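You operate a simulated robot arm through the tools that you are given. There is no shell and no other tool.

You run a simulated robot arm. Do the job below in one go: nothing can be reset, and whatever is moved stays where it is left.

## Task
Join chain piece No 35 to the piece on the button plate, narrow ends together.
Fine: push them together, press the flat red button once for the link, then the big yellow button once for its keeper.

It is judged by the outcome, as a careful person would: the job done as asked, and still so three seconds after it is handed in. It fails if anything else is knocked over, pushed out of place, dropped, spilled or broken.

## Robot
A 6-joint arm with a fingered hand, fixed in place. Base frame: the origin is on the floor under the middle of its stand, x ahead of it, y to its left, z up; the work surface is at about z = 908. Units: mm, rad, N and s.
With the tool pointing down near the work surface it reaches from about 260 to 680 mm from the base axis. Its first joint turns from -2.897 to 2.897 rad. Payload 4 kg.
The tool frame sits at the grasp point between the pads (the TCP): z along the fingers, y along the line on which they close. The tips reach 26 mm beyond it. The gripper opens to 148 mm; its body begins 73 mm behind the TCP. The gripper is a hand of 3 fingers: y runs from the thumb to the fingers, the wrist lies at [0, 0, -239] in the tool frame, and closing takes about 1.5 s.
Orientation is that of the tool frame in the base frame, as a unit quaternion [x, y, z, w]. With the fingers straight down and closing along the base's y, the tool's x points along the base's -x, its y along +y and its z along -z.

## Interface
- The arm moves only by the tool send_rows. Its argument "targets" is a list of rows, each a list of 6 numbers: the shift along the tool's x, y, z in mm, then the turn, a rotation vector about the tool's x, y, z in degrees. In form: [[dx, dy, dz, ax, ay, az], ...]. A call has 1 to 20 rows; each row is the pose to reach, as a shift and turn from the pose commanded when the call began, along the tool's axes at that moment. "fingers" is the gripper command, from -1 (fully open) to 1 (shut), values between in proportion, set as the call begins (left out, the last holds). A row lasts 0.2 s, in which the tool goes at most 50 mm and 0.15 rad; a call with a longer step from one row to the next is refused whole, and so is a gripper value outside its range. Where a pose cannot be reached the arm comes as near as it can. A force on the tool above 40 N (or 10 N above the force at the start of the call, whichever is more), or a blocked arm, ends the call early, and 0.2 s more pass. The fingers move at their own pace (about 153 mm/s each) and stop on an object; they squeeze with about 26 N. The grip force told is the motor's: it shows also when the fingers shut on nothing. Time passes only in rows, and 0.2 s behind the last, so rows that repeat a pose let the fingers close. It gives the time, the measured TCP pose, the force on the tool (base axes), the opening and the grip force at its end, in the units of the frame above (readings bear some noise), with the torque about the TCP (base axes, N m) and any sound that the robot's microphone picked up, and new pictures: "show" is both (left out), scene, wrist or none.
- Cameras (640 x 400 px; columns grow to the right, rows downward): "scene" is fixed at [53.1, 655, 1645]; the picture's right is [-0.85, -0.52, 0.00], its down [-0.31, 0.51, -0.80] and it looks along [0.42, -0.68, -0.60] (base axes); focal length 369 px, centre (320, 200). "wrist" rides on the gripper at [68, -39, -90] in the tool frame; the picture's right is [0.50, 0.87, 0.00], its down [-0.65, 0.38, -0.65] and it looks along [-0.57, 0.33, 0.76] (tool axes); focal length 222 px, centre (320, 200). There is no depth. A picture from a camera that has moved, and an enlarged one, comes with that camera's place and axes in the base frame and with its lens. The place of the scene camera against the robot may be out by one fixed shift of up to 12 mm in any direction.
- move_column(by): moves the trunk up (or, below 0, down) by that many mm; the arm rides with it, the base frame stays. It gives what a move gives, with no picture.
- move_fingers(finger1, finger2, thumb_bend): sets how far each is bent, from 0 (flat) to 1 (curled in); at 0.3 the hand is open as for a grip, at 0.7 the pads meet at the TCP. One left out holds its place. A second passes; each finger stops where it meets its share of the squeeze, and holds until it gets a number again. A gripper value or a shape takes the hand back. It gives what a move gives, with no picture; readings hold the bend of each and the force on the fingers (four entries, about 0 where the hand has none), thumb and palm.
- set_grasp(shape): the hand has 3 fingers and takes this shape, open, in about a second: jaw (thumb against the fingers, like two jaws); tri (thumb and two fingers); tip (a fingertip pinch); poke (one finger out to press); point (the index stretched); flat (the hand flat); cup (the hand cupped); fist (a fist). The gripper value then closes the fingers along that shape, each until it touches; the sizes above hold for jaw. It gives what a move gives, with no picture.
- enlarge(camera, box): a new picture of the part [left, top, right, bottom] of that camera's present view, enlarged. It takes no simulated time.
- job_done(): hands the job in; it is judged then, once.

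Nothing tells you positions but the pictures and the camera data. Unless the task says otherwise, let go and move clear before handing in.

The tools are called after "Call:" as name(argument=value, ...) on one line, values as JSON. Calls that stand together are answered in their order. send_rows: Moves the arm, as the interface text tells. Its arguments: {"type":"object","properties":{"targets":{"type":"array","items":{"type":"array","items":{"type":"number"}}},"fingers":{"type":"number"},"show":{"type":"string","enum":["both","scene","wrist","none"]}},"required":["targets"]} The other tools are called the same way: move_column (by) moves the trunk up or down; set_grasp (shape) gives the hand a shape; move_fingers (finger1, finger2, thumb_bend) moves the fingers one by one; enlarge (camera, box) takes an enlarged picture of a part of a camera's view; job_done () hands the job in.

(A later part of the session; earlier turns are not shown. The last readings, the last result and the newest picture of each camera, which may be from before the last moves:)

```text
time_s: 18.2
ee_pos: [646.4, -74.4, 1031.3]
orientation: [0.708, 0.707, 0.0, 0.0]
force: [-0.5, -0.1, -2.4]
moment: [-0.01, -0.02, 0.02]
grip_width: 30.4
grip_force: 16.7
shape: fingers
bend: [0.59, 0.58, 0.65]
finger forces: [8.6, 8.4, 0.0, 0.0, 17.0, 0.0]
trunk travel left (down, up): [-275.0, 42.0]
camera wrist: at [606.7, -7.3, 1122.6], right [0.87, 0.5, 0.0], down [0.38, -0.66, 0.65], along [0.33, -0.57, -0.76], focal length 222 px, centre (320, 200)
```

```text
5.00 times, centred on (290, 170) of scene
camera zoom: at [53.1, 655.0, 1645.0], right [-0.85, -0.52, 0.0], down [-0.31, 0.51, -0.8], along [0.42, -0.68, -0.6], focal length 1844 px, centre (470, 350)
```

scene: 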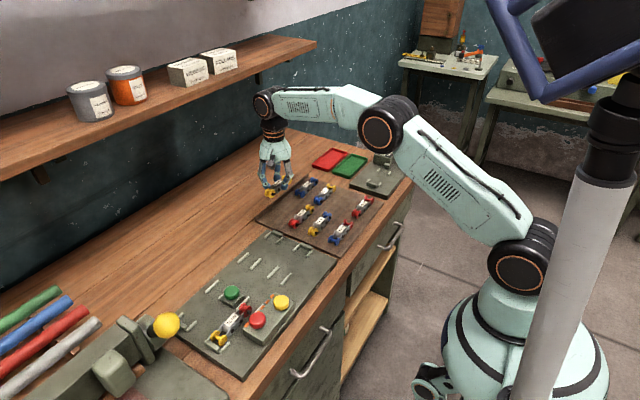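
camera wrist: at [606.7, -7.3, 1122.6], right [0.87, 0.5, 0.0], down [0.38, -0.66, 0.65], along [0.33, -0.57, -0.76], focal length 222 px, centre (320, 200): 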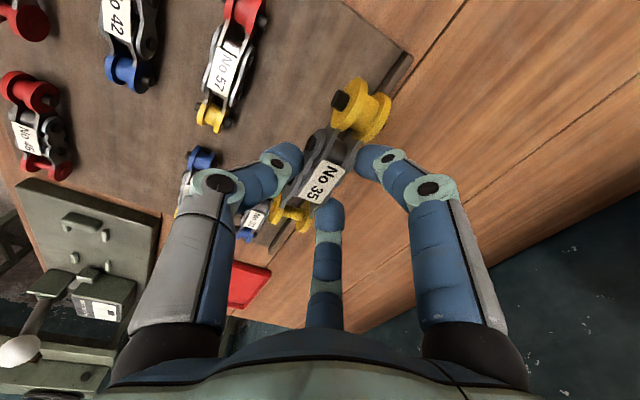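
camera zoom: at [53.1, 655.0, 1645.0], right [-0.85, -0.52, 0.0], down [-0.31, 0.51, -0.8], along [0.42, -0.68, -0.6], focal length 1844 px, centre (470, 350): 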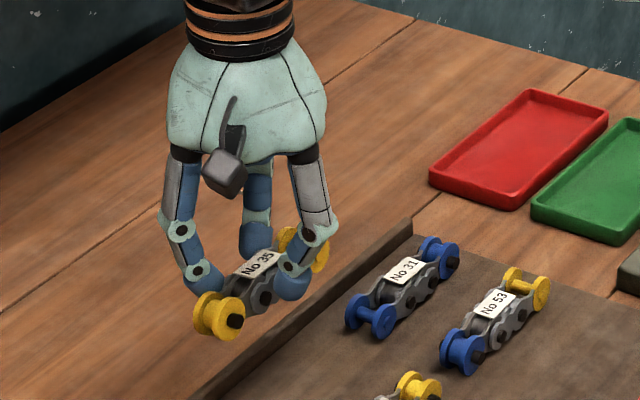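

No 35 is held firmly and level (about 2.4 N). Next I'll carry it over the near end of lane A on the button plate and check the alignment from there.

Call:
send_rows(targets=[[29, -28, 0, 0, 0, 0], [59, -56, 0, 0, 0, 0], [88, -84, 0, 0, 0, 0], [117, -112, 0, 0, 0, 0], [147, -140, 0, 0, 0, 0], [176, -168, 0, 0, 0, 0], [176, -168, 0, 0, 0, 0]], show="both")

Call:
enlarge(camera="wrist", box=[200, 0, 440, 260])

Call:
enlarge(camera="scene", box=[225, 180, 345, 270])

```text
time_s: 19.8
ee_pos: [477.0, 101.8, 1031.1]
orientation: [0.707, 0.707, 0.0, 0.0]
force: [0.1, 0.4, -2.8]
moment: [0.04, -0.01, 0.02]
grip_width: 30.0
grip_force: 17.3
shape: fingers
bend: [0.59, 0.59, 0.65]
finger forces: [8.4, 8.7, 0.1, 0.0, 16.9, 0.0]
trunk travel left (down, up): [-275.0, 42.0]
camera wrist: at [438.0, 168.8, 1121.3], right [0.87, 0.5, 0.0], down [0.38, -0.66, 0.65], along [0.33, -0.57, -0.76], focal length 222 px, centre (320, 200)
```

scene: 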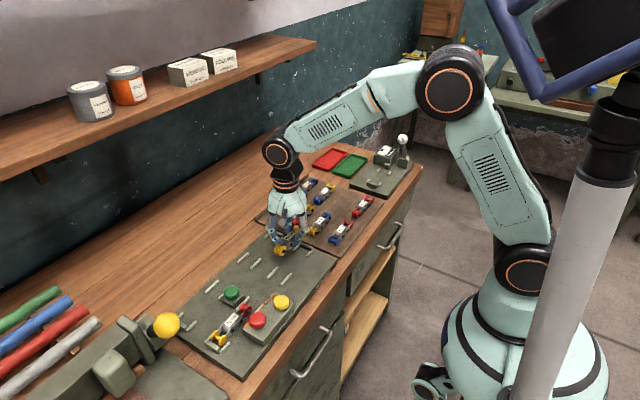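
wrist: 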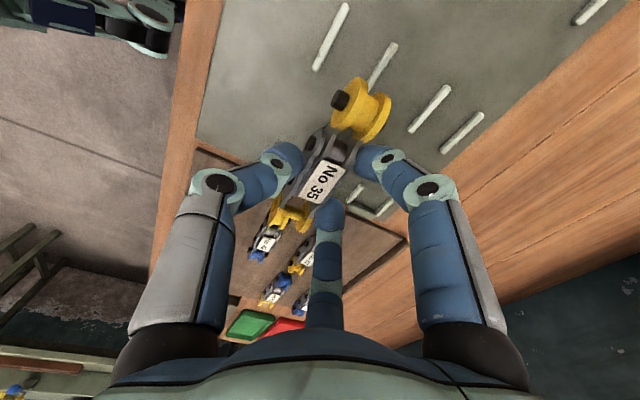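

```text
1.54 times, centred on (320, 130) of wrist
camera zoom: at [438.0, 168.8, 1121.3], right [0.87, 0.5, 0.0], down [0.38, -0.66, 0.65], along [0.33, -0.57, -0.76], focal length 342 px, centre (320, 308)
```

zoom: 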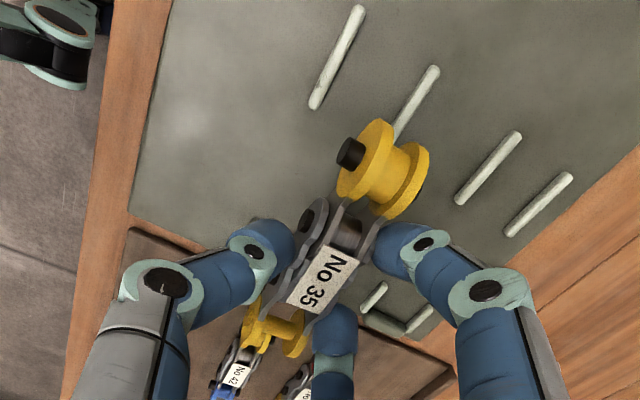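

```text
4.44 times, centred on (285, 225) of scene
camera zoom: at [53.1, 655.0, 1645.0], right [-0.85, -0.52, 0.0], down [-0.31, 0.51, -0.8], along [0.42, -0.68, -0.6], focal length 1639 px, centre (476, 89)
```

zoom: 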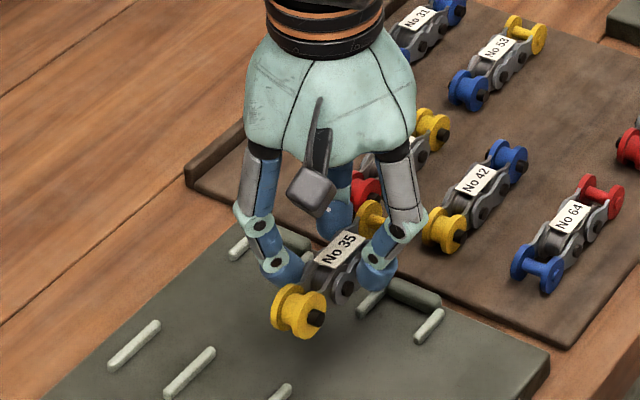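

The lane's rails are at x≈453 and x≈497, and No 35 is centred between them with a tilt of about 1.8°. I'll correct that and lower to just above the plate.

Call:
send_rows(targets=[[0, -1, 15, 0, 0, -1.7], [0, -1, 30, 0, 0, -1.7], [0, -1, 45, 0, 0, -1.7], [0, -1, 58, 0, 0, -1.7], [0, -1, 64, 0, 0, -1.7], [0, -1, 64, 0, 0, -1.7]], show="both")

Call:
enlarge(camera="wrist", box=[200, 0, 440, 260])

Call:
enlarge(camera="scene", box=[225, 190, 345, 280])

```text
time_s: 21.2
ee_pos: [478.1, 102.8, 967.4]
orientation: [0.697, 0.717, 0.0, 0.0]
force: [0.5, -0.2, -2.5]
moment: [0.01, -0.01, 0.01]
grip_width: 29.8
grip_force: 17.1
shape: fingers
bend: [0.59, 0.59, 0.65]
finger forces: [8.6, 8.5, 0.0, 0.1, 17.0, 0.0]
trunk travel left (down, up): [-275.0, 42.0]
camera wrist: at [435.7, 167.7, 1057.8], right [0.85, 0.53, 0.0], down [0.4, -0.64, 0.65], along [0.34, -0.56, -0.76], focal length 222 px, centre (320, 200)
```

scene: 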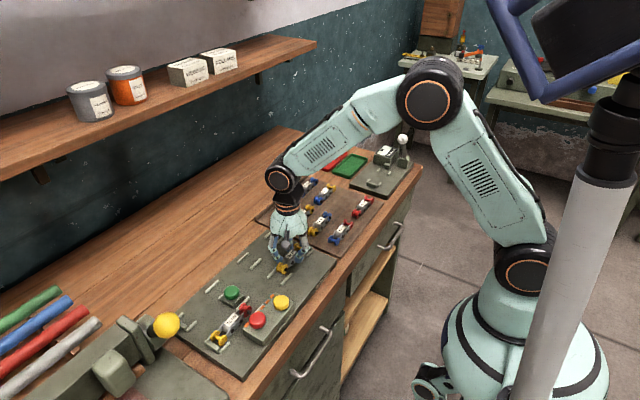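
wrist: 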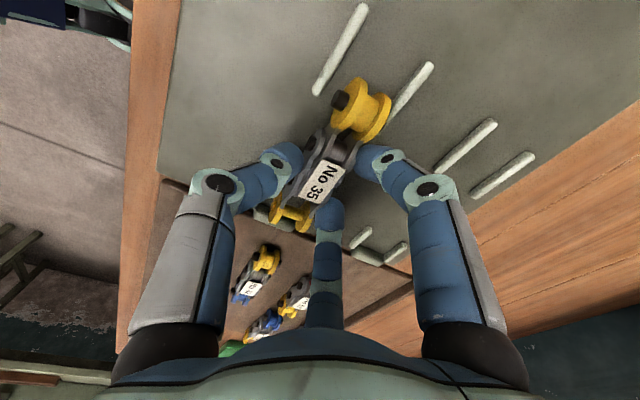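

```text
1.54 times, centred on (320, 130) of wrist
camera zoom: at [435.7, 167.7, 1057.8], right [0.85, 0.53, 0.0], down [0.4, -0.64, 0.65], along [0.34, -0.56, -0.76], focal length 342 px, centre (320, 308)
```

zoom: 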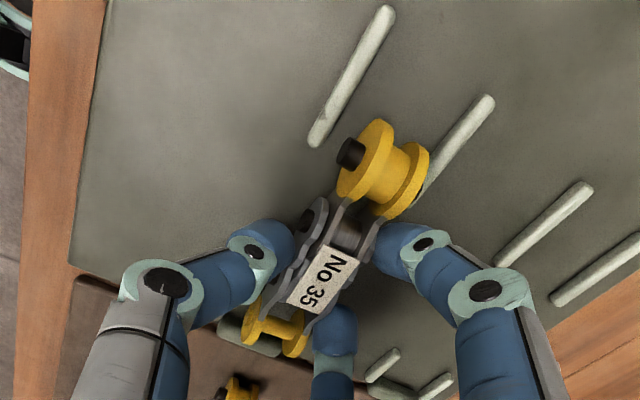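

```text
4.44 times, centred on (285, 235) of scene
camera zoom: at [53.1, 655.0, 1645.0], right [-0.85, -0.52, 0.0], down [-0.31, 0.51, -0.8], along [0.42, -0.68, -0.6], focal length 1639 px, centre (476, 44)
```

zoom: 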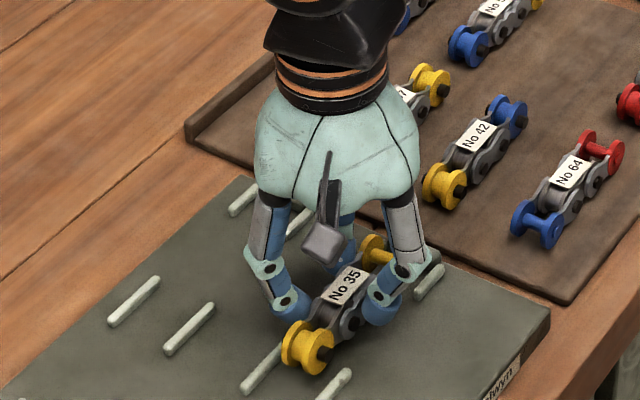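

The chain is now parallel to the lane and centred to within about a millimetre. I'll lower it carefully until it rests on the plate.

Call:
send_rows(targets=[[0, 0.5, 3, 0, 0, 0], [0, 0.5, 6, 0, 0, 0], [0, 0.5, 6, 0, 0, 0]], show="none")

Call:
send_rows(targets=[[0, 0, 1, 0, 0, 0], [0, 0, 2, 0, 0, 0], [0, 0, 2, 0, 0, 0]], show="none")

```text
time_s: 22.0
ee_pos: [477.4, 101.9, 961.6]
orientation: [0.697, 0.717, 0.0, 0.001]
force: [-1.7, -0.5, 6.3]
moment: [0.01, -0.1, 0.04]
grip_width: 29.6
grip_force: 17.6
shape: fingers
bend: [0.59, 0.59, 0.65]
finger forces: [8.6, 8.3, 0.0, 0.0, 18.0, 0.0]
trunk travel left (down, up): [-275.0, 42.0]
```

```text
time_s: 22.8
ee_pos: [476.9, 101.2, 960.4]
orientation: [0.697, 0.717, 0.0, 0.001]
force: [-0.7, 0.2, 13.5]
moment: [0.02, -0.09, 0.0]
grip_width: 29.2
grip_force: 18.5
shape: fingers
bend: [0.6, 0.59, 0.65]
finger forces: [9.2, 9.0, 0.0, 0.1, 19.3, 0.0]
trunk travel left (down, up): [-275.0, 42.0]
```

The force shows the piece is resting on something at TCP z≈962. I'll check the pictures before letting go.

Call:
enlarge(camera="wrist", box=[200, 0, 440, 260])

Call:
enlarge(camera="scene", box=[255, 210, 325, 270])

```text
1.54 times, centred on (320, 130) of wrist
camera zoom: at [435.3, 167.7, 1050.8], right [0.85, 0.53, 0.0], down [0.4, -0.64, 0.65], along [0.35, -0.56, -0.76], focal length 342 px, centre (320, 308)
```

zoom: 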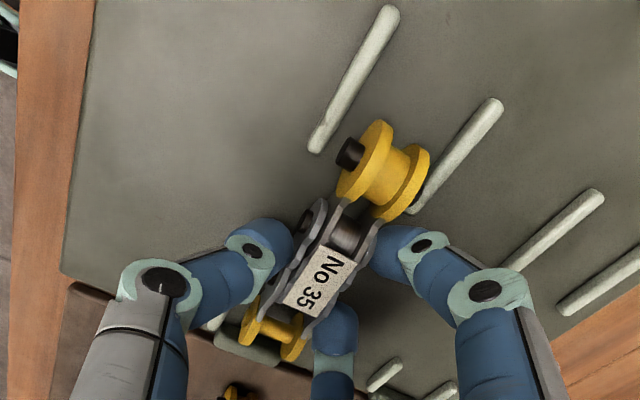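

```text
6.67 times, centred on (290, 240) of scene
camera zoom: at [53.1, 655.0, 1645.0], right [-0.85, -0.52, 0.0], down [-0.31, 0.51, -0.8], along [0.42, -0.68, -0.6], focal length 2459 px, centre (520, -67)
```

zoom: 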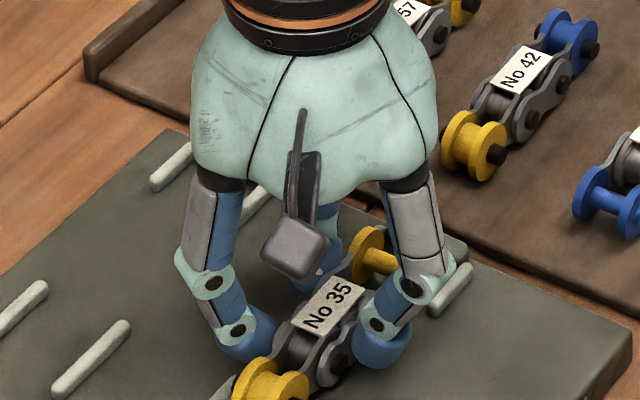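

Call:
enlarge(camera="scene", box=[260, 235, 320, 285])

Call:
enlarge(camera="wrist", box=[280, 60, 380, 180])

```text
8.00 times, centred on (290, 260) of scene
camera zoom: at [53.1, 655.0, 1645.0], right [-0.85, -0.52, 0.0], down [-0.31, 0.51, -0.8], along [0.42, -0.68, -0.6], focal length 2951 px, centre (560, -280)
```

zoom: 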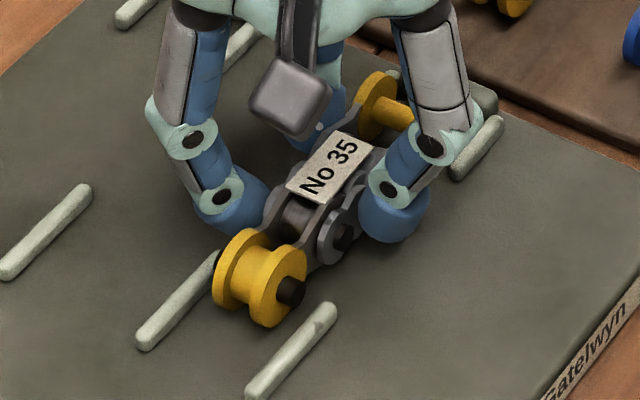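

```text
3.33 times, centred on (330, 120) of wrist
camera zoom: at [435.3, 167.7, 1050.8], right [0.85, 0.53, 0.0], down [0.4, -0.64, 0.65], along [0.35, -0.56, -0.76], focal length 740 px, centre (287, 467)
```

zoom: 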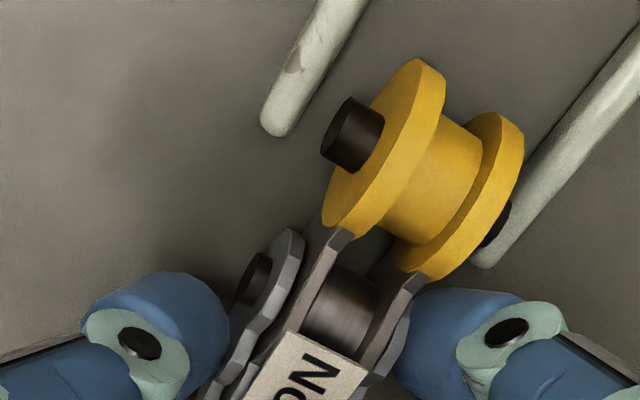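

No 35 rests on the plate between the rails. I'll relax the downward push, open the hand a little, and lift clear.

Call:
send_rows(targets=[[0, 0, -1.5, 0, 0, 0], [0, 0, -1.5, 0, 0, 0]], show="none")

Call:
move_fingers(finger1=0.55, finger2=0.55, thumb_bend=0.59)

Call:
enlarge(camera="wrist", box=[200, 0, 440, 260])

Call:
enlarge(camera="scene", box=[260, 235, 320, 285])

```text
time_s: 23.4
ee_pos: [477.5, 102.7, 960.8]
orientation: [0.697, 0.717, 0.0, 0.0]
force: [-0.4, -0.5, 5.9]
moment: [0.0, -0.08, 0.01]
grip_width: 29.1
grip_force: 18.1
shape: fingers
bend: [0.6, 0.59, 0.65]
finger forces: [9.1, 8.8, 0.0, 0.0, 18.5, 0.0]
trunk travel left (down, up): [-275.0, 42.0]
```

```text
time_s: 24.4
ee_pos: [478.4, 102.4, 959.9]
orientation: [0.697, 0.717, 0.0, -0.001]
force: [-0.7, -1.2, -0.1]
moment: [0.0, 0.0, -0.05]
grip_width: 38.8
grip_force: 0.7
shape: fingers
bend: [0.56, 0.55, 0.59]
finger forces: [0.6, 0.1, 0.1, 0.1, 0.3, 0.0]
trunk travel left (down, up): [-275.0, 42.0]
```

```text
1.54 times, centred on (320, 130) of wrist
camera zoom: at [436.0, 167.9, 1051.3], right [0.85, 0.53, 0.0], down [0.4, -0.64, 0.65], along [0.34, -0.56, -0.76], focal length 342 px, centre (320, 308)
```

zoom: 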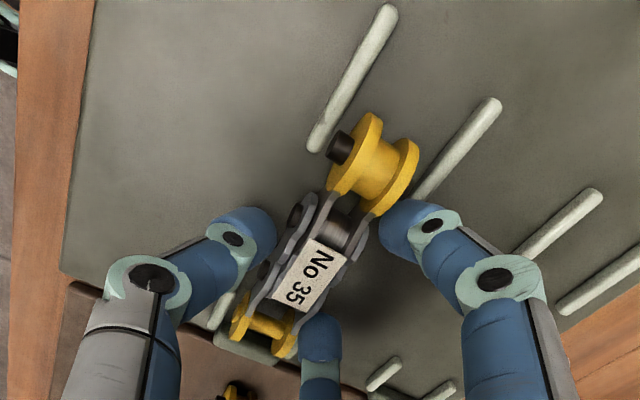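

```text
8.00 times, centred on (290, 260) of scene
camera zoom: at [53.1, 655.0, 1645.0], right [-0.85, -0.52, 0.0], down [-0.31, 0.51, -0.8], along [0.42, -0.68, -0.6], focal length 2951 px, centre (560, -280)
```

zoom: 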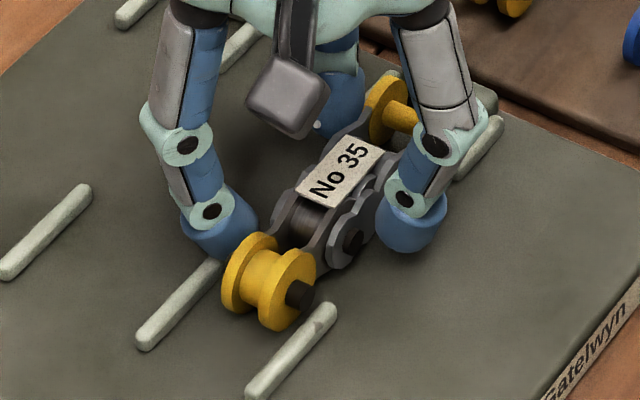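

The piece is free in the lane, with light contact left on one finger. I'll open slightly more and then lift straight up.

Call:
move_fingers(finger1=0.53, finger2=0.53, thumb_bend=0.55)

Call:
send_rows(targets=[[0, 0, -6, 0, 0, 0], [0, 0, -14, 0, 0, 0], [0, 0, -40, 0, 0, 0], [0, 0, -80, 0, 0, 0], [0, 0, -100, 0, 0, 0]], show="both")

Call:
enlarge(camera="wrist", box=[200, 0, 440, 260])

Call:
enlarge(camera="scene", box=[230, 220, 330, 300])

```text
time_s: 25.4
ee_pos: [477.3, 101.5, 960.2]
orientation: [0.696, 0.718, 0.0, -0.001]
force: [-1.4, -1.3, 0.4]
moment: [-0.02, 0.0, -0.01]
grip_width: 45.1
grip_force: 1.4
shape: fingers
bend: [0.56, 0.54, 0.55]
finger forces: [2.5, 0.7, 0.0, 0.1, 0.0, 0.0]
trunk travel left (down, up): [-275.0, 42.0]
```

```text
time_s: 26.6
ee_pos: [477.9, 100.9, 1061.3]
orientation: [0.697, 0.718, 0.0, 0.001]
force: [-0.1, -0.1, -0.6]
moment: [0.02, -0.02, -0.01]
grip_width: 48.6
grip_force: 0.1
shape: fingers
bend: [0.53, 0.53, 0.55]
finger forces: [0.0, 0.1, 0.0, 0.1, 0.1, 0.0]
trunk travel left (down, up): [-275.0, 42.0]
camera wrist: at [436.0, 167.5, 1151.8], right [0.85, 0.53, 0.0], down [0.4, -0.64, 0.65], along [0.34, -0.56, -0.76], focal length 222 px, centre (320, 200)
```

scene: 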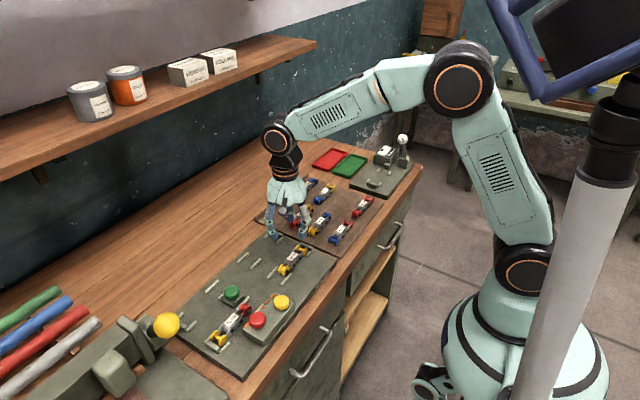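
wrist: 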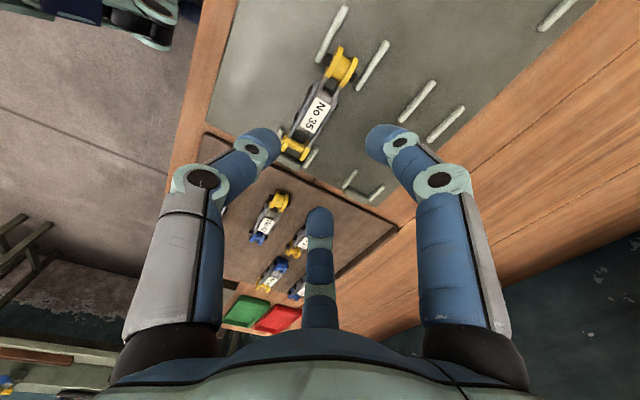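

```text
1.54 times, centred on (320, 130) of wrist
camera zoom: at [436.0, 167.5, 1151.8], right [0.85, 0.53, 0.0], down [0.4, -0.64, 0.65], along [0.34, -0.56, -0.76], focal length 342 px, centre (320, 308)
```

zoom: 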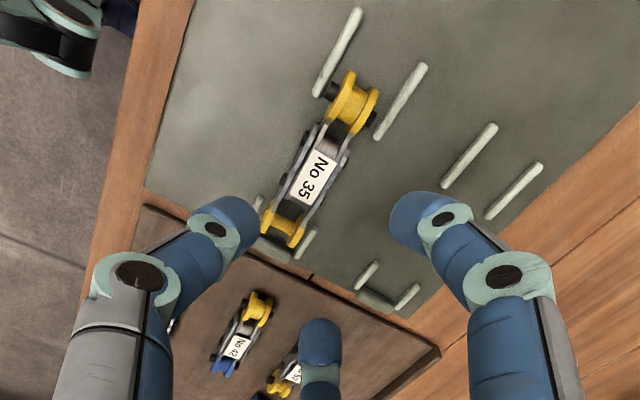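

```text
5.00 times, centred on (280, 260) of scene
camera zoom: at [53.1, 655.0, 1645.0], right [-0.85, -0.52, 0.0], down [-0.31, 0.51, -0.8], along [0.42, -0.68, -0.6], focal length 1844 px, centre (520, -100)
```

zoom: 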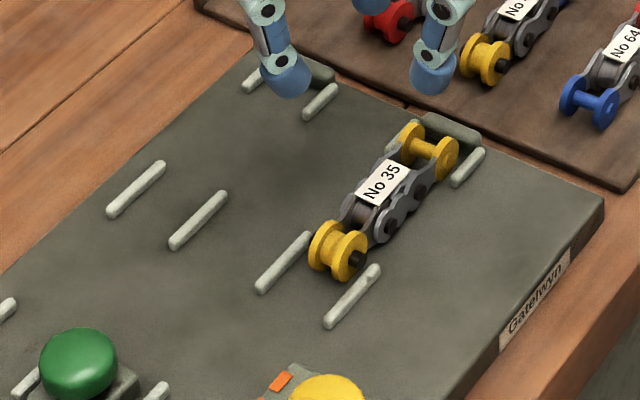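

No 35 now lies free in the lane (axis x≈471, centre y≈102), just entering the middle rails. It needs to go about 120 mm towards No 72, so I'll re-grip it low, carry it a few millimetres above the plate up to the button box, then push it home from behind.

Call:
move_fingers(finger1=0.6, finger2=0.6, thumb_bend=0.48)

Call:
send_rows(targets=[[1, 2, 25, 0, 0, 0], [2, 3.7, 50, 0, 0, 0], [2, 3.7, 74, 0, 0, 0], [2, 3.7, 74, 0, 0, 0]], show="both")

Call:
enlarge(camera="wrist", box=[220, 60, 420, 260])

Call:
enlarge(camera="scene", box=[250, 210, 330, 280])

```text
time_s: 27.6
ee_pos: [477.0, 101.8, 1059.7]
orientation: [0.697, 0.717, 0.0, 0.0]
force: [-0.2, -0.9, -0.6]
moment: [-0.03, 0.02, 0.0]
grip_width: 50.1
grip_force: 0.1
shape: fingers
bend: [0.6, 0.6, 0.48]
finger forces: [0.0, 0.1, 0.0, 0.1, 0.0, 0.1]
trunk travel left (down, up): [-275.0, 42.0]
```

```text
time_s: 28.6
ee_pos: [480.9, 104.8, 986.4]
orientation: [0.696, 0.718, 0.0, -0.001]
force: [0.7, 0.0, 0.3]
moment: [0.01, 0.0, 0.01]
grip_width: 50.5
grip_force: 0.0
shape: fingers
bend: [0.6, 0.6, 0.48]
finger forces: [0.0, 0.0, 0.0, 0.0, 0.0, 0.1]
trunk travel left (down, up): [-275.0, 42.0]
camera wrist: at [439.6, 169.6, 1078.0], right [0.85, 0.53, 0.0], down [0.4, -0.64, 0.65], along [0.34, -0.56, -0.76], focal length 222 px, centre (320, 200)
```

scene: 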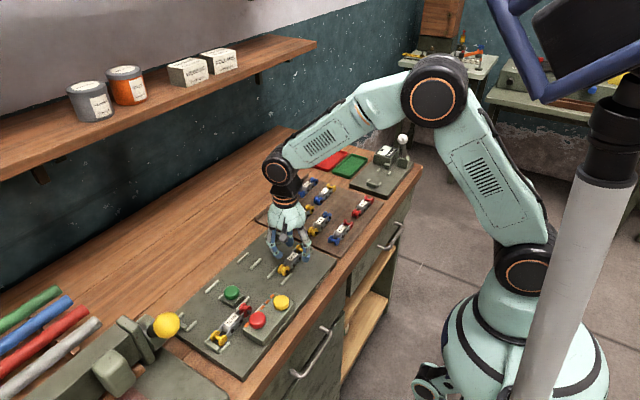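
wrist: 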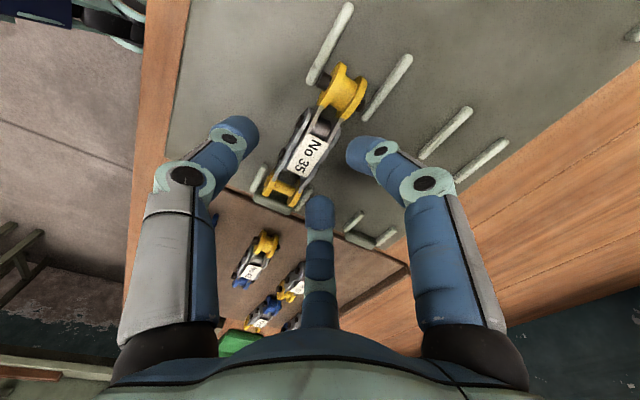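

```text
2.00 times, centred on (320, 160) of wrist
camera zoom: at [439.6, 169.6, 1078.0], right [0.85, 0.53, 0.0], down [0.4, -0.64, 0.65], along [0.34, -0.56, -0.76], focal length 444 px, centre (320, 280)
```

zoom: 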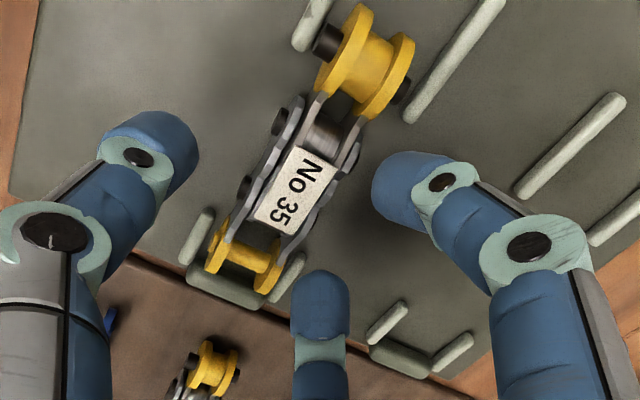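

```text
5.71 times, centred on (290, 245) of scene
camera zoom: at [53.1, 655.0, 1645.0], right [-0.85, -0.52, 0.0], down [-0.31, 0.51, -0.8], along [0.42, -0.68, -0.6], focal length 2108 px, centre (491, -57)
```

zoom: 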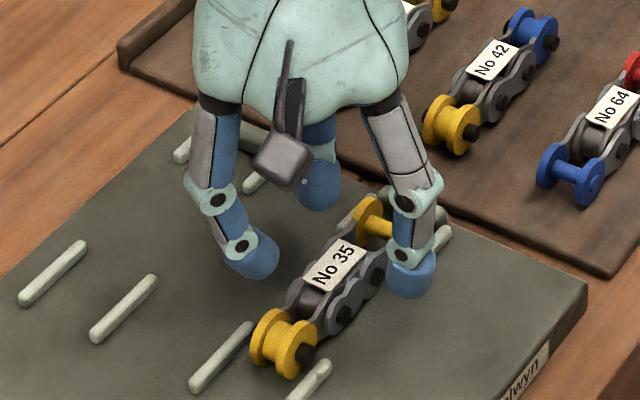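

The relation of hand to chain is the same as for the first grip. I'll lower around the piece.

Call:
send_rows(targets=[[-0.5, 0, 8, 0, 0, 0], [-0.5, 0, 15, 0, 0, 0], [-0.5, 0, 20, 0, 0, 0], [-0.5, 0, 24, 0, 0, 0], [-0.5, 0, 24, 0, 0, 0]], show="none")

Call:
move_fingers(thumb_bend=0.56)

Call:
enlarge(camera="wrist", box=[220, 60, 420, 260])

Call:
enlarge(camera="scene", box=[250, 210, 330, 280])

```text
time_s: 29.8
ee_pos: [482.2, 103.3, 963.8]
orientation: [0.696, 0.718, 0.0, 0.0]
force: [1.2, 0.5, 0.4]
moment: [0.01, -0.02, 0.03]
grip_width: 50.5
grip_force: 0.4
shape: fingers
bend: [0.6, 0.6, 0.48]
finger forces: [0.6, 0.3, 0.1, 0.1, 0.0, 0.0]
trunk travel left (down, up): [-275.0, 42.0]
```

```text
time_s: 30.8
ee_pos: [481.0, 103.0, 963.2]
orientation: [0.696, 0.718, 0.0, 0.001]
force: [1.1, -0.4, 0.9]
moment: [0.0, 0.01, -0.03]
grip_width: 36.8
grip_force: 0.3
shape: fingers
bend: [0.6, 0.6, 0.56]
finger forces: [0.4, 0.2, 0.0, 0.1, 0.1, 0.0]
trunk travel left (down, up): [-275.0, 42.0]
```

```text
2.00 times, centred on (320, 160) of wrist
camera zoom: at [439.9, 169.4, 1053.6], right [0.85, 0.53, 0.0], down [0.4, -0.64, 0.65], along [0.34, -0.56, -0.76], focal length 444 px, centre (320, 280)
```

zoom: 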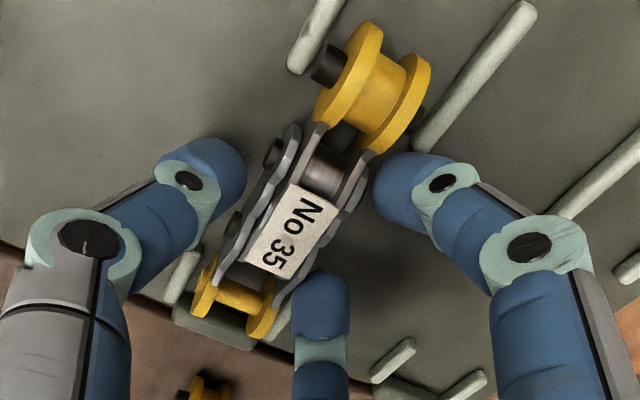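

```text
5.71 times, centred on (290, 245) of scene
camera zoom: at [53.1, 655.0, 1645.0], right [-0.85, -0.52, 0.0], down [-0.31, 0.51, -0.8], along [0.42, -0.68, -0.6], focal length 2108 px, centre (491, -57)
```

zoom: 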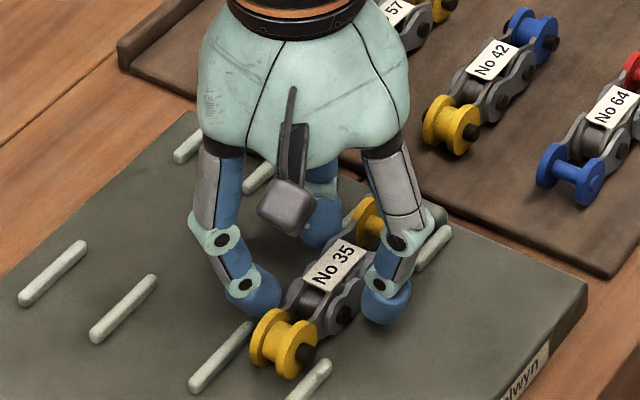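

All clear and in place; closing all three together now.

Call:
move_fingers(finger1=0.75, finger2=0.75, thumb_bend=0.75)

Call:
enlarge(camera="wrist", box=[220, 60, 420, 260])

Call:
enlarge(camera="scene", box=[250, 210, 330, 280])

```text
time_s: 31.8
ee_pos: [481.1, 103.2, 963.0]
orientation: [0.696, 0.718, 0.0, 0.0]
force: [0.4, 0.0, -0.3]
moment: [0.02, -0.03, 0.01]
grip_width: 26.8
grip_force: 18.8
shape: fingers
bend: [0.64, 0.64, 0.62]
finger forces: [9.5, 9.4, 0.1, 0.0, 18.8, 0.0]
trunk travel left (down, up): [-275.0, 42.0]
```

```text
2.00 times, centred on (320, 160) of wrist
camera zoom: at [440.0, 169.4, 1053.6], right [0.85, 0.53, 0.0], down [0.4, -0.64, 0.65], along [0.34, -0.56, -0.76], focal length 444 px, centre (320, 280)
```

zoom: 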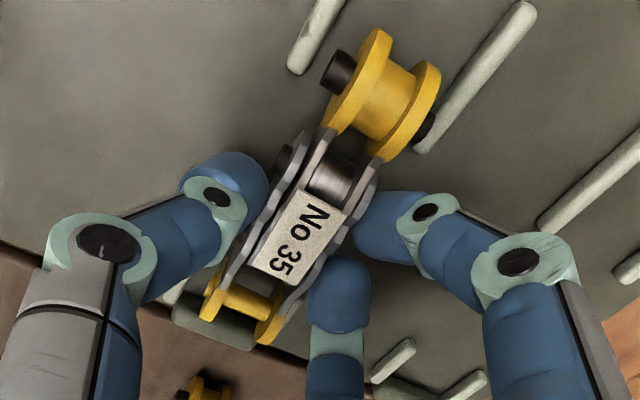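

```text
5.71 times, centred on (290, 245) of scene
camera zoom: at [53.1, 655.0, 1645.0], right [-0.85, -0.52, 0.0], down [-0.31, 0.51, -0.8], along [0.42, -0.68, -0.6], focal length 2108 px, centre (491, -57)
```

zoom: 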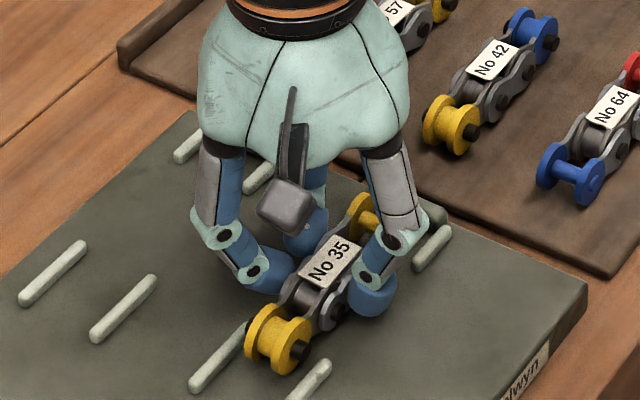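

The grip is firm (19 N) with the piece at x≈475. I'll lift 5 mm and carry it along the lane until the thumb is just short of the button box.

Call:
send_rows(targets=[[0, 0, -3, 0, 0, 0], [0, 0, -6, 0, 0, 0], [15, 0.3, -6, 0, 0, 0], [35, 0.6, -6, 0, 0, 0], [55, 0.9, -6, 0, 0, 0], [75, 1.2, -6, 0, 0, 0], [92, 1.4, -6, 0, 0, 0], [98, 1.4, -6, 0, 0, 0], [98, 1.4, -6, 0, 0, 0]], show="both")

Call:
enlarge(camera="wrist", box=[220, 0, 420, 240])

Call:
enlarge(camera="scene", box=[195, 240, 315, 340])

```text
time_s: 33.8
ee_pos: [478.6, 202.1, 968.0]
orientation: [0.696, 0.718, -0.001, 0.001]
force: [-0.5, -0.8, -1.6]
moment: [-0.01, -0.01, 0.01]
grip_width: 26.7
grip_force: 19.5
shape: fingers
bend: [0.64, 0.64, 0.62]
finger forces: [9.5, 9.2, 0.0, 0.1, 18.9, 0.0]
trunk travel left (down, up): [-275.0, 42.0]
camera wrist: at [437.8, 267.6, 1058.8], right [0.85, 0.53, 0.0], down [0.4, -0.64, 0.65], along [0.34, -0.56, -0.76], focal length 222 px, centre (320, 200)
```

scene: 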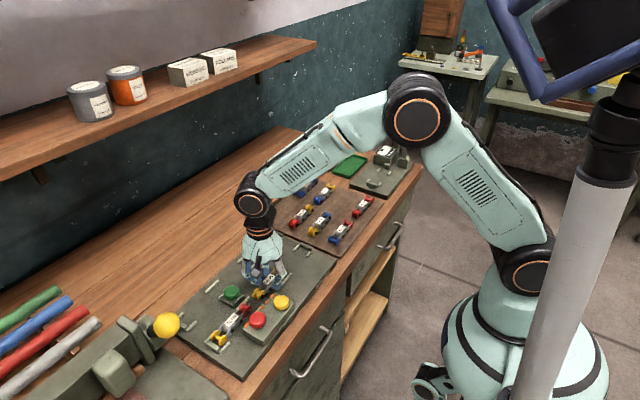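
wrist: 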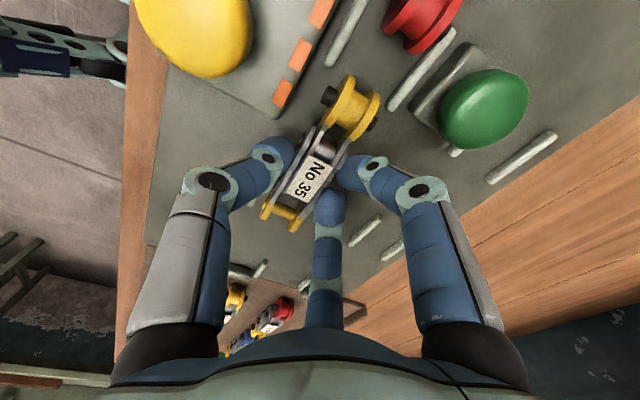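

```text
1.67 times, centred on (320, 120) of wrist
camera zoom: at [437.8, 267.6, 1058.8], right [0.85, 0.53, 0.0], down [0.4, -0.64, 0.65], along [0.34, -0.56, -0.76], focal length 370 px, centre (320, 333)
```

zoom: 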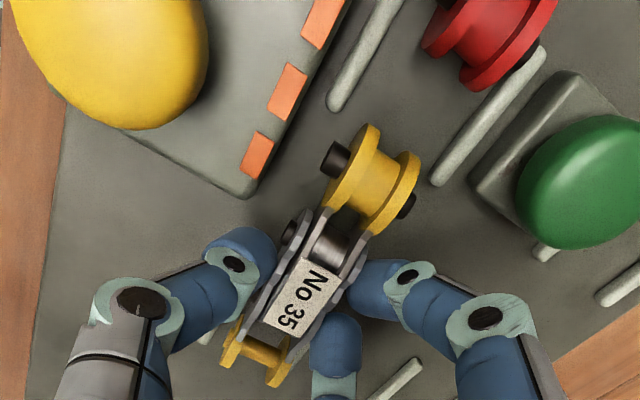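

```text
4.00 times, centred on (255, 290) of scene
camera zoom: at [53.1, 655.0, 1645.0], right [-0.85, -0.52, 0.0], down [-0.31, 0.51, -0.8], along [0.42, -0.68, -0.6], focal length 1475 px, centre (580, -160)
```

zoom: 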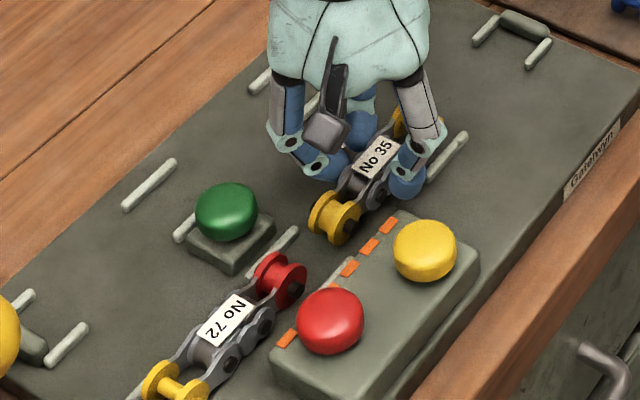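

No 35 is now at y≈200 in line with No 72, with its barrel about to enter the last pair of rails, and the thumb clear of the box. I'll set it down here.

Call:
send_rows(targets=[[0, 0.5, 2, 0, 0, 0], [0, 0.5, 4, 0, 0, 0], [0, 0.5, 5, 0, 0, 0], [0, 0.5, 5, 0, 0, 0]], show="none")

```text
time_s: 34.8
ee_pos: [479.7, 200.7, 962.7]
orientation: [0.697, 0.717, 0.0, -0.001]
force: [0.2, -0.4, -2.0]
moment: [0.0, 0.0, 0.02]
grip_width: 26.4
grip_force: 19.4
shape: fingers
bend: [0.64, 0.64, 0.62]
finger forces: [9.6, 9.4, 0.0, 0.1, 18.9, 0.0]
trunk travel left (down, up): [-275.0, 42.0]
```

Call:
send_rows(targets=[[0, 0, 1, 0, 0, 0], [0, 0, 1, 0, 0, 0]], show="none")

```text
time_s: 35.4
ee_pos: [480.2, 200.7, 962.3]
orientation: [0.697, 0.717, 0.0, 0.0]
force: [0.3, -0.2, -0.6]
moment: [-0.04, 0.02, 0.03]
grip_width: 26.5
grip_force: 19.1
shape: fingers
bend: [0.64, 0.64, 0.63]
finger forces: [9.6, 9.6, 0.0, 0.0, 19.0, 0.1]
trunk travel left (down, up): [-275.0, 42.0]
```

The plate has taken the weight. Now releasing in small steps.

Call:
move_fingers(finger1=0.6, finger2=0.6, thumb_bend=0.57)

Call:
enlarge(camera="wrist", box=[220, 0, 420, 240])

Call:
enlarge(camera="scene", box=[195, 240, 315, 340])

```text
time_s: 36.4
ee_pos: [480.4, 201.7, 961.3]
orientation: [0.697, 0.717, -0.001, 0.0]
force: [1.4, -0.9, 0.5]
moment: [-0.01, -0.02, -0.01]
grip_width: 36.4
grip_force: 0.9
shape: fingers
bend: [0.6, 0.6, 0.56]
finger forces: [0.9, 0.3, 0.0, 0.1, 0.0, 0.0]
trunk travel left (down, up): [-275.0, 42.0]
```

```text
1.67 times, centred on (320, 120) of wrist
camera zoom: at [438.4, 267.3, 1052.8], right [0.85, 0.53, 0.0], down [0.4, -0.64, 0.65], along [0.34, -0.56, -0.76], focal length 370 px, centre (320, 333)
```

zoom: 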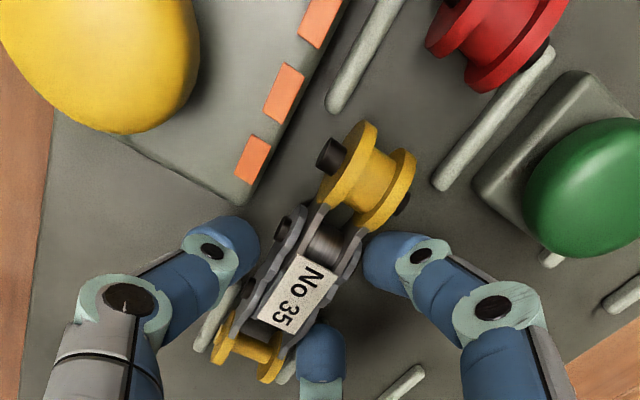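

```text
4.00 times, centred on (255, 290) of scene
camera zoom: at [53.1, 655.0, 1645.0], right [-0.85, -0.52, 0.0], down [-0.31, 0.51, -0.8], along [0.42, -0.68, -0.6], focal length 1475 px, centre (580, -160)
```

zoom: 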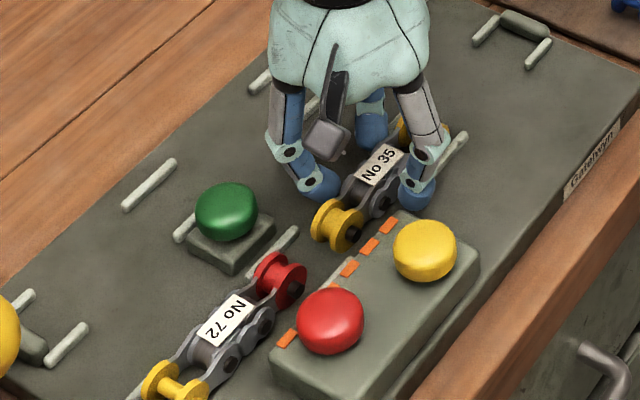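

Free. Lifting straight up now.

Call:
send_rows(targets=[[0, 0.8, -5, 0, 0, 0], [0, 0.8, -12, 0, 0, 0], [0, 0.8, -40, 0, 0, 0], [0, 0, -80, 0, 0, 0], [0, 0, -120, 0, 0, 0], [0, 0, -120, 0, 0, 0]], show="both")

Call:
enlarge(camera="wrist", box=[220, 0, 420, 240])

Call:
enlarge(camera="scene", box=[195, 240, 315, 340])

```text
time_s: 37.8
ee_pos: [481.1, 200.4, 1081.0]
orientation: [0.697, 0.717, -0.001, 0.0]
force: [-0.5, 0.6, -0.4]
moment: [-0.03, 0.01, -0.03]
grip_width: 36.3
grip_force: 0.1
shape: fingers
bend: [0.6, 0.6, 0.56]
finger forces: [0.0, 0.0, 0.0, 0.1, 0.0, 0.1]
trunk travel left (down, up): [-275.0, 42.0]
camera wrist: at [439.2, 266.5, 1172.2], right [0.85, 0.53, 0.0], down [0.4, -0.64, 0.65], along [0.34, -0.56, -0.76], focal length 222 px, centre (320, 200)
```

scene: 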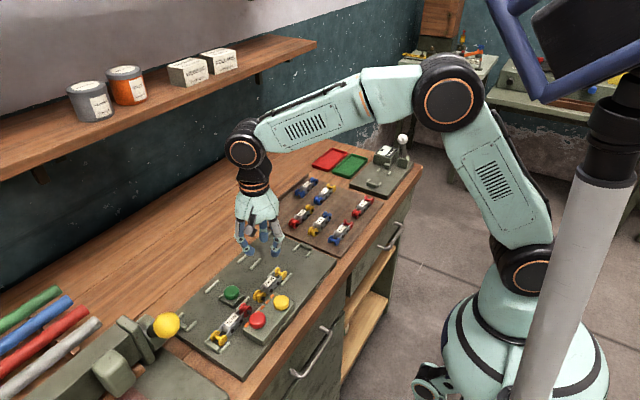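
wrist: 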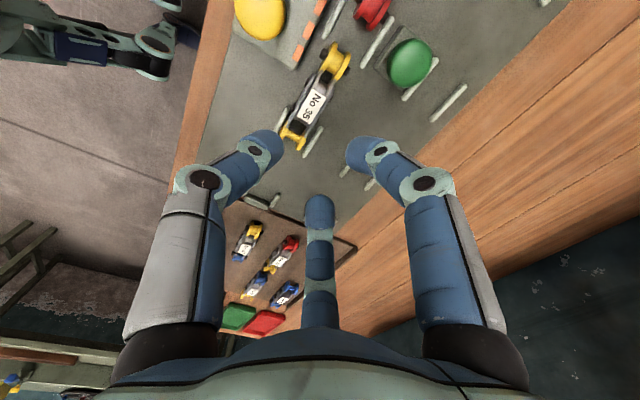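

```text
1.67 times, centred on (320, 120) of wrist
camera zoom: at [439.2, 266.5, 1172.2], right [0.85, 0.53, 0.0], down [0.4, -0.64, 0.65], along [0.34, -0.56, -0.76], focal length 370 px, centre (320, 333)
```

zoom: 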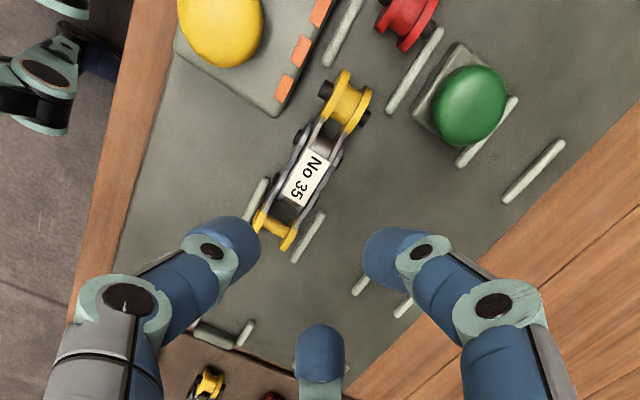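

```text
4.00 times, centred on (255, 290) of scene
camera zoom: at [53.1, 655.0, 1645.0], right [-0.85, -0.52, 0.0], down [-0.31, 0.51, -0.8], along [0.42, -0.68, -0.6], focal length 1475 px, centre (580, -160)
```

zoom: 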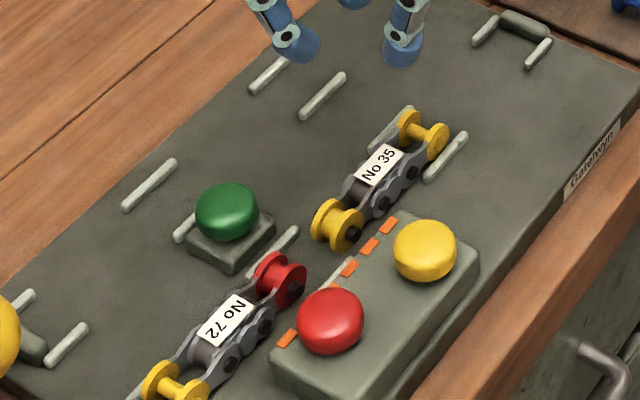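

No 35 rests in the lane with its barrel at about (471, 243); No 72's red barrel is at about y=288 and may sit a few mm further +x. I'll take a clear overhead look at both before pushing.

Call:
send_rows(targets=[[33, -17, 0, 0, 0, 0], [66, -34, 0, 0, 0, 0], [99, -51, 0, 0, 0, 0], [132, -67, 0, 0, 0, 0], [132, -67, 0, 0, 0, 0]], show="wrist")

Call:
enlarge(camera="wrist", box=[230, 80, 400, 260])

Call:
enlarge(camera="wrist", box=[250, 120, 370, 220])

```text
time_s: 39.0
ee_pos: [409.9, 329.6, 1081.9]
orientation: [0.697, 0.717, 0.0, -0.001]
force: [0.2, -0.1, 0.1]
moment: [0.0, 0.02, 0.03]
grip_width: 35.9
grip_force: 0.1
shape: fingers
bend: [0.6, 0.6, 0.56]
finger forces: [0.0, 0.0, 0.0, 0.0, 0.0, 0.0]
trunk travel left (down, up): [-275.0, 42.0]
camera wrist: at [368.3, 396.9, 1172.9], right [0.85, 0.53, 0.0], down [0.4, -0.64, 0.65], along [0.34, -0.56, -0.76], focal length 222 px, centre (320, 200)
```

wrist: 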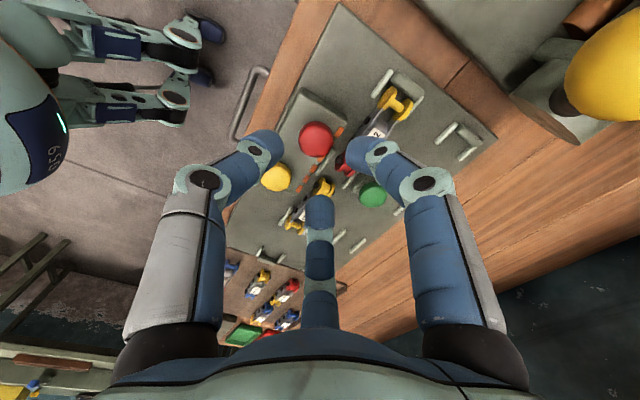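

```text
2.22 times, centred on (315, 170) of wrist
camera zoom: at [368.3, 396.9, 1172.9], right [0.85, 0.53, 0.0], down [0.4, -0.64, 0.65], along [0.34, -0.56, -0.76], focal length 494 px, centre (331, 267)
```

zoom: 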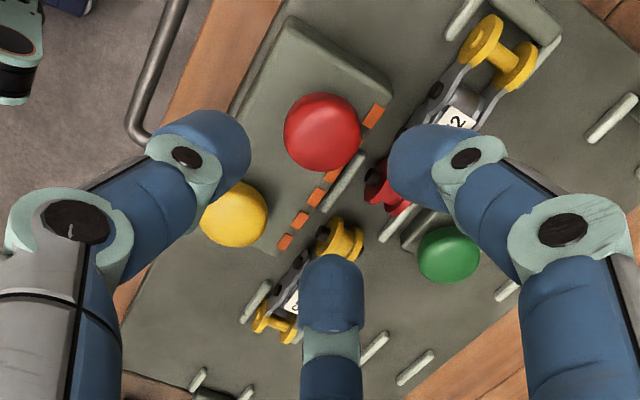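

```text
4.00 times, centred on (310, 170) of wrist
camera zoom: at [368.3, 396.9, 1172.9], right [0.85, 0.53, 0.0], down [0.4, -0.64, 0.65], along [0.34, -0.56, -0.76], focal length 888 px, centre (360, 320)
```

zoom: 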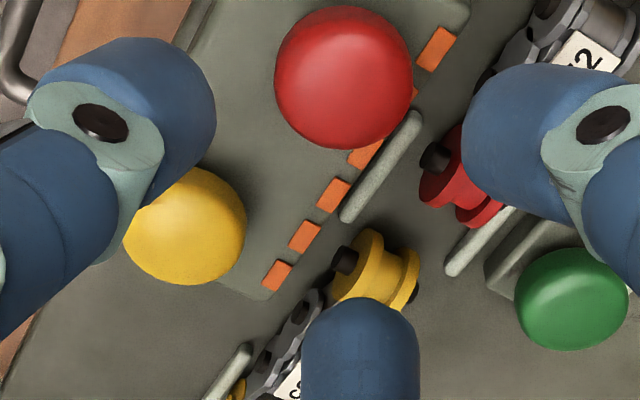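

The fingers block the view; I'll open the hand fully for a clear look.

Call:
move_fingers(finger1=0.2, finger2=0.2, thumb_bend=0.2)

Call:
enlarge(camera="wrist", box=[230, 50, 430, 260])

Call:
enlarge(camera="wrist", box=[280, 100, 400, 200])

```text
time_s: 40.0
ee_pos: [409.3, 331.4, 1082.0]
orientation: [0.697, 0.717, 0.001, 0.001]
force: [0.5, 0.4, 0.4]
moment: [-0.03, 0.03, 0.04]
grip_width: 146.5
grip_force: 0.0
shape: fingers
bend: [0.2, 0.2, 0.2]
finger forces: [0.1, 0.0, 0.0, 0.0, 0.1, 0.0]
trunk travel left (down, up): [-275.0, 42.0]
```

```text
1.90 times, centred on (330, 155) of wrist
camera zoom: at [368.3, 397.0, 1172.9], right [0.85, 0.53, 0.0], down [0.4, -0.64, 0.65], along [0.34, -0.56, -0.76], focal length 423 px, centre (301, 286)
```

zoom: 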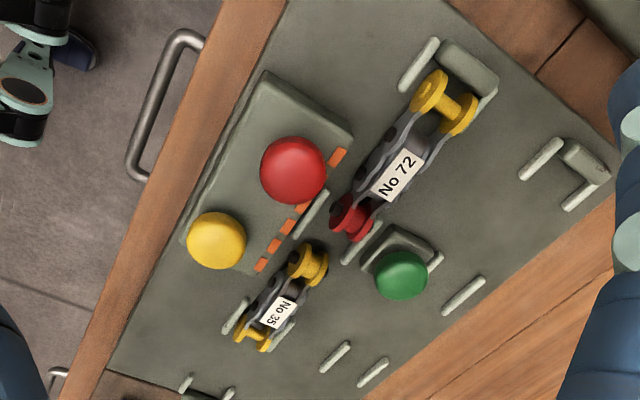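

```text
4.00 times, centred on (340, 150) of wrist
camera zoom: at [368.3, 397.0, 1172.9], right [0.85, 0.53, 0.0], down [0.4, -0.64, 0.65], along [0.34, -0.56, -0.76], focal length 888 px, centre (240, 400)
```

zoom: 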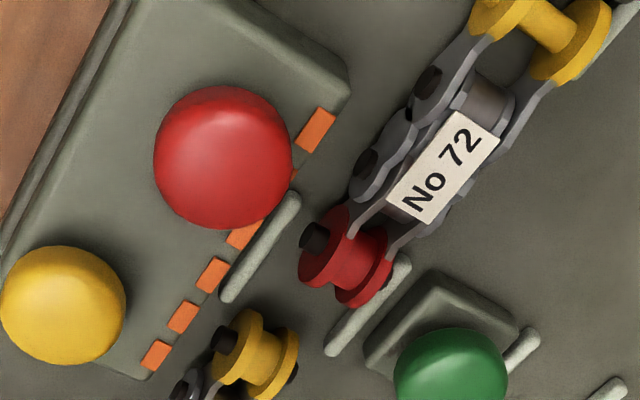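

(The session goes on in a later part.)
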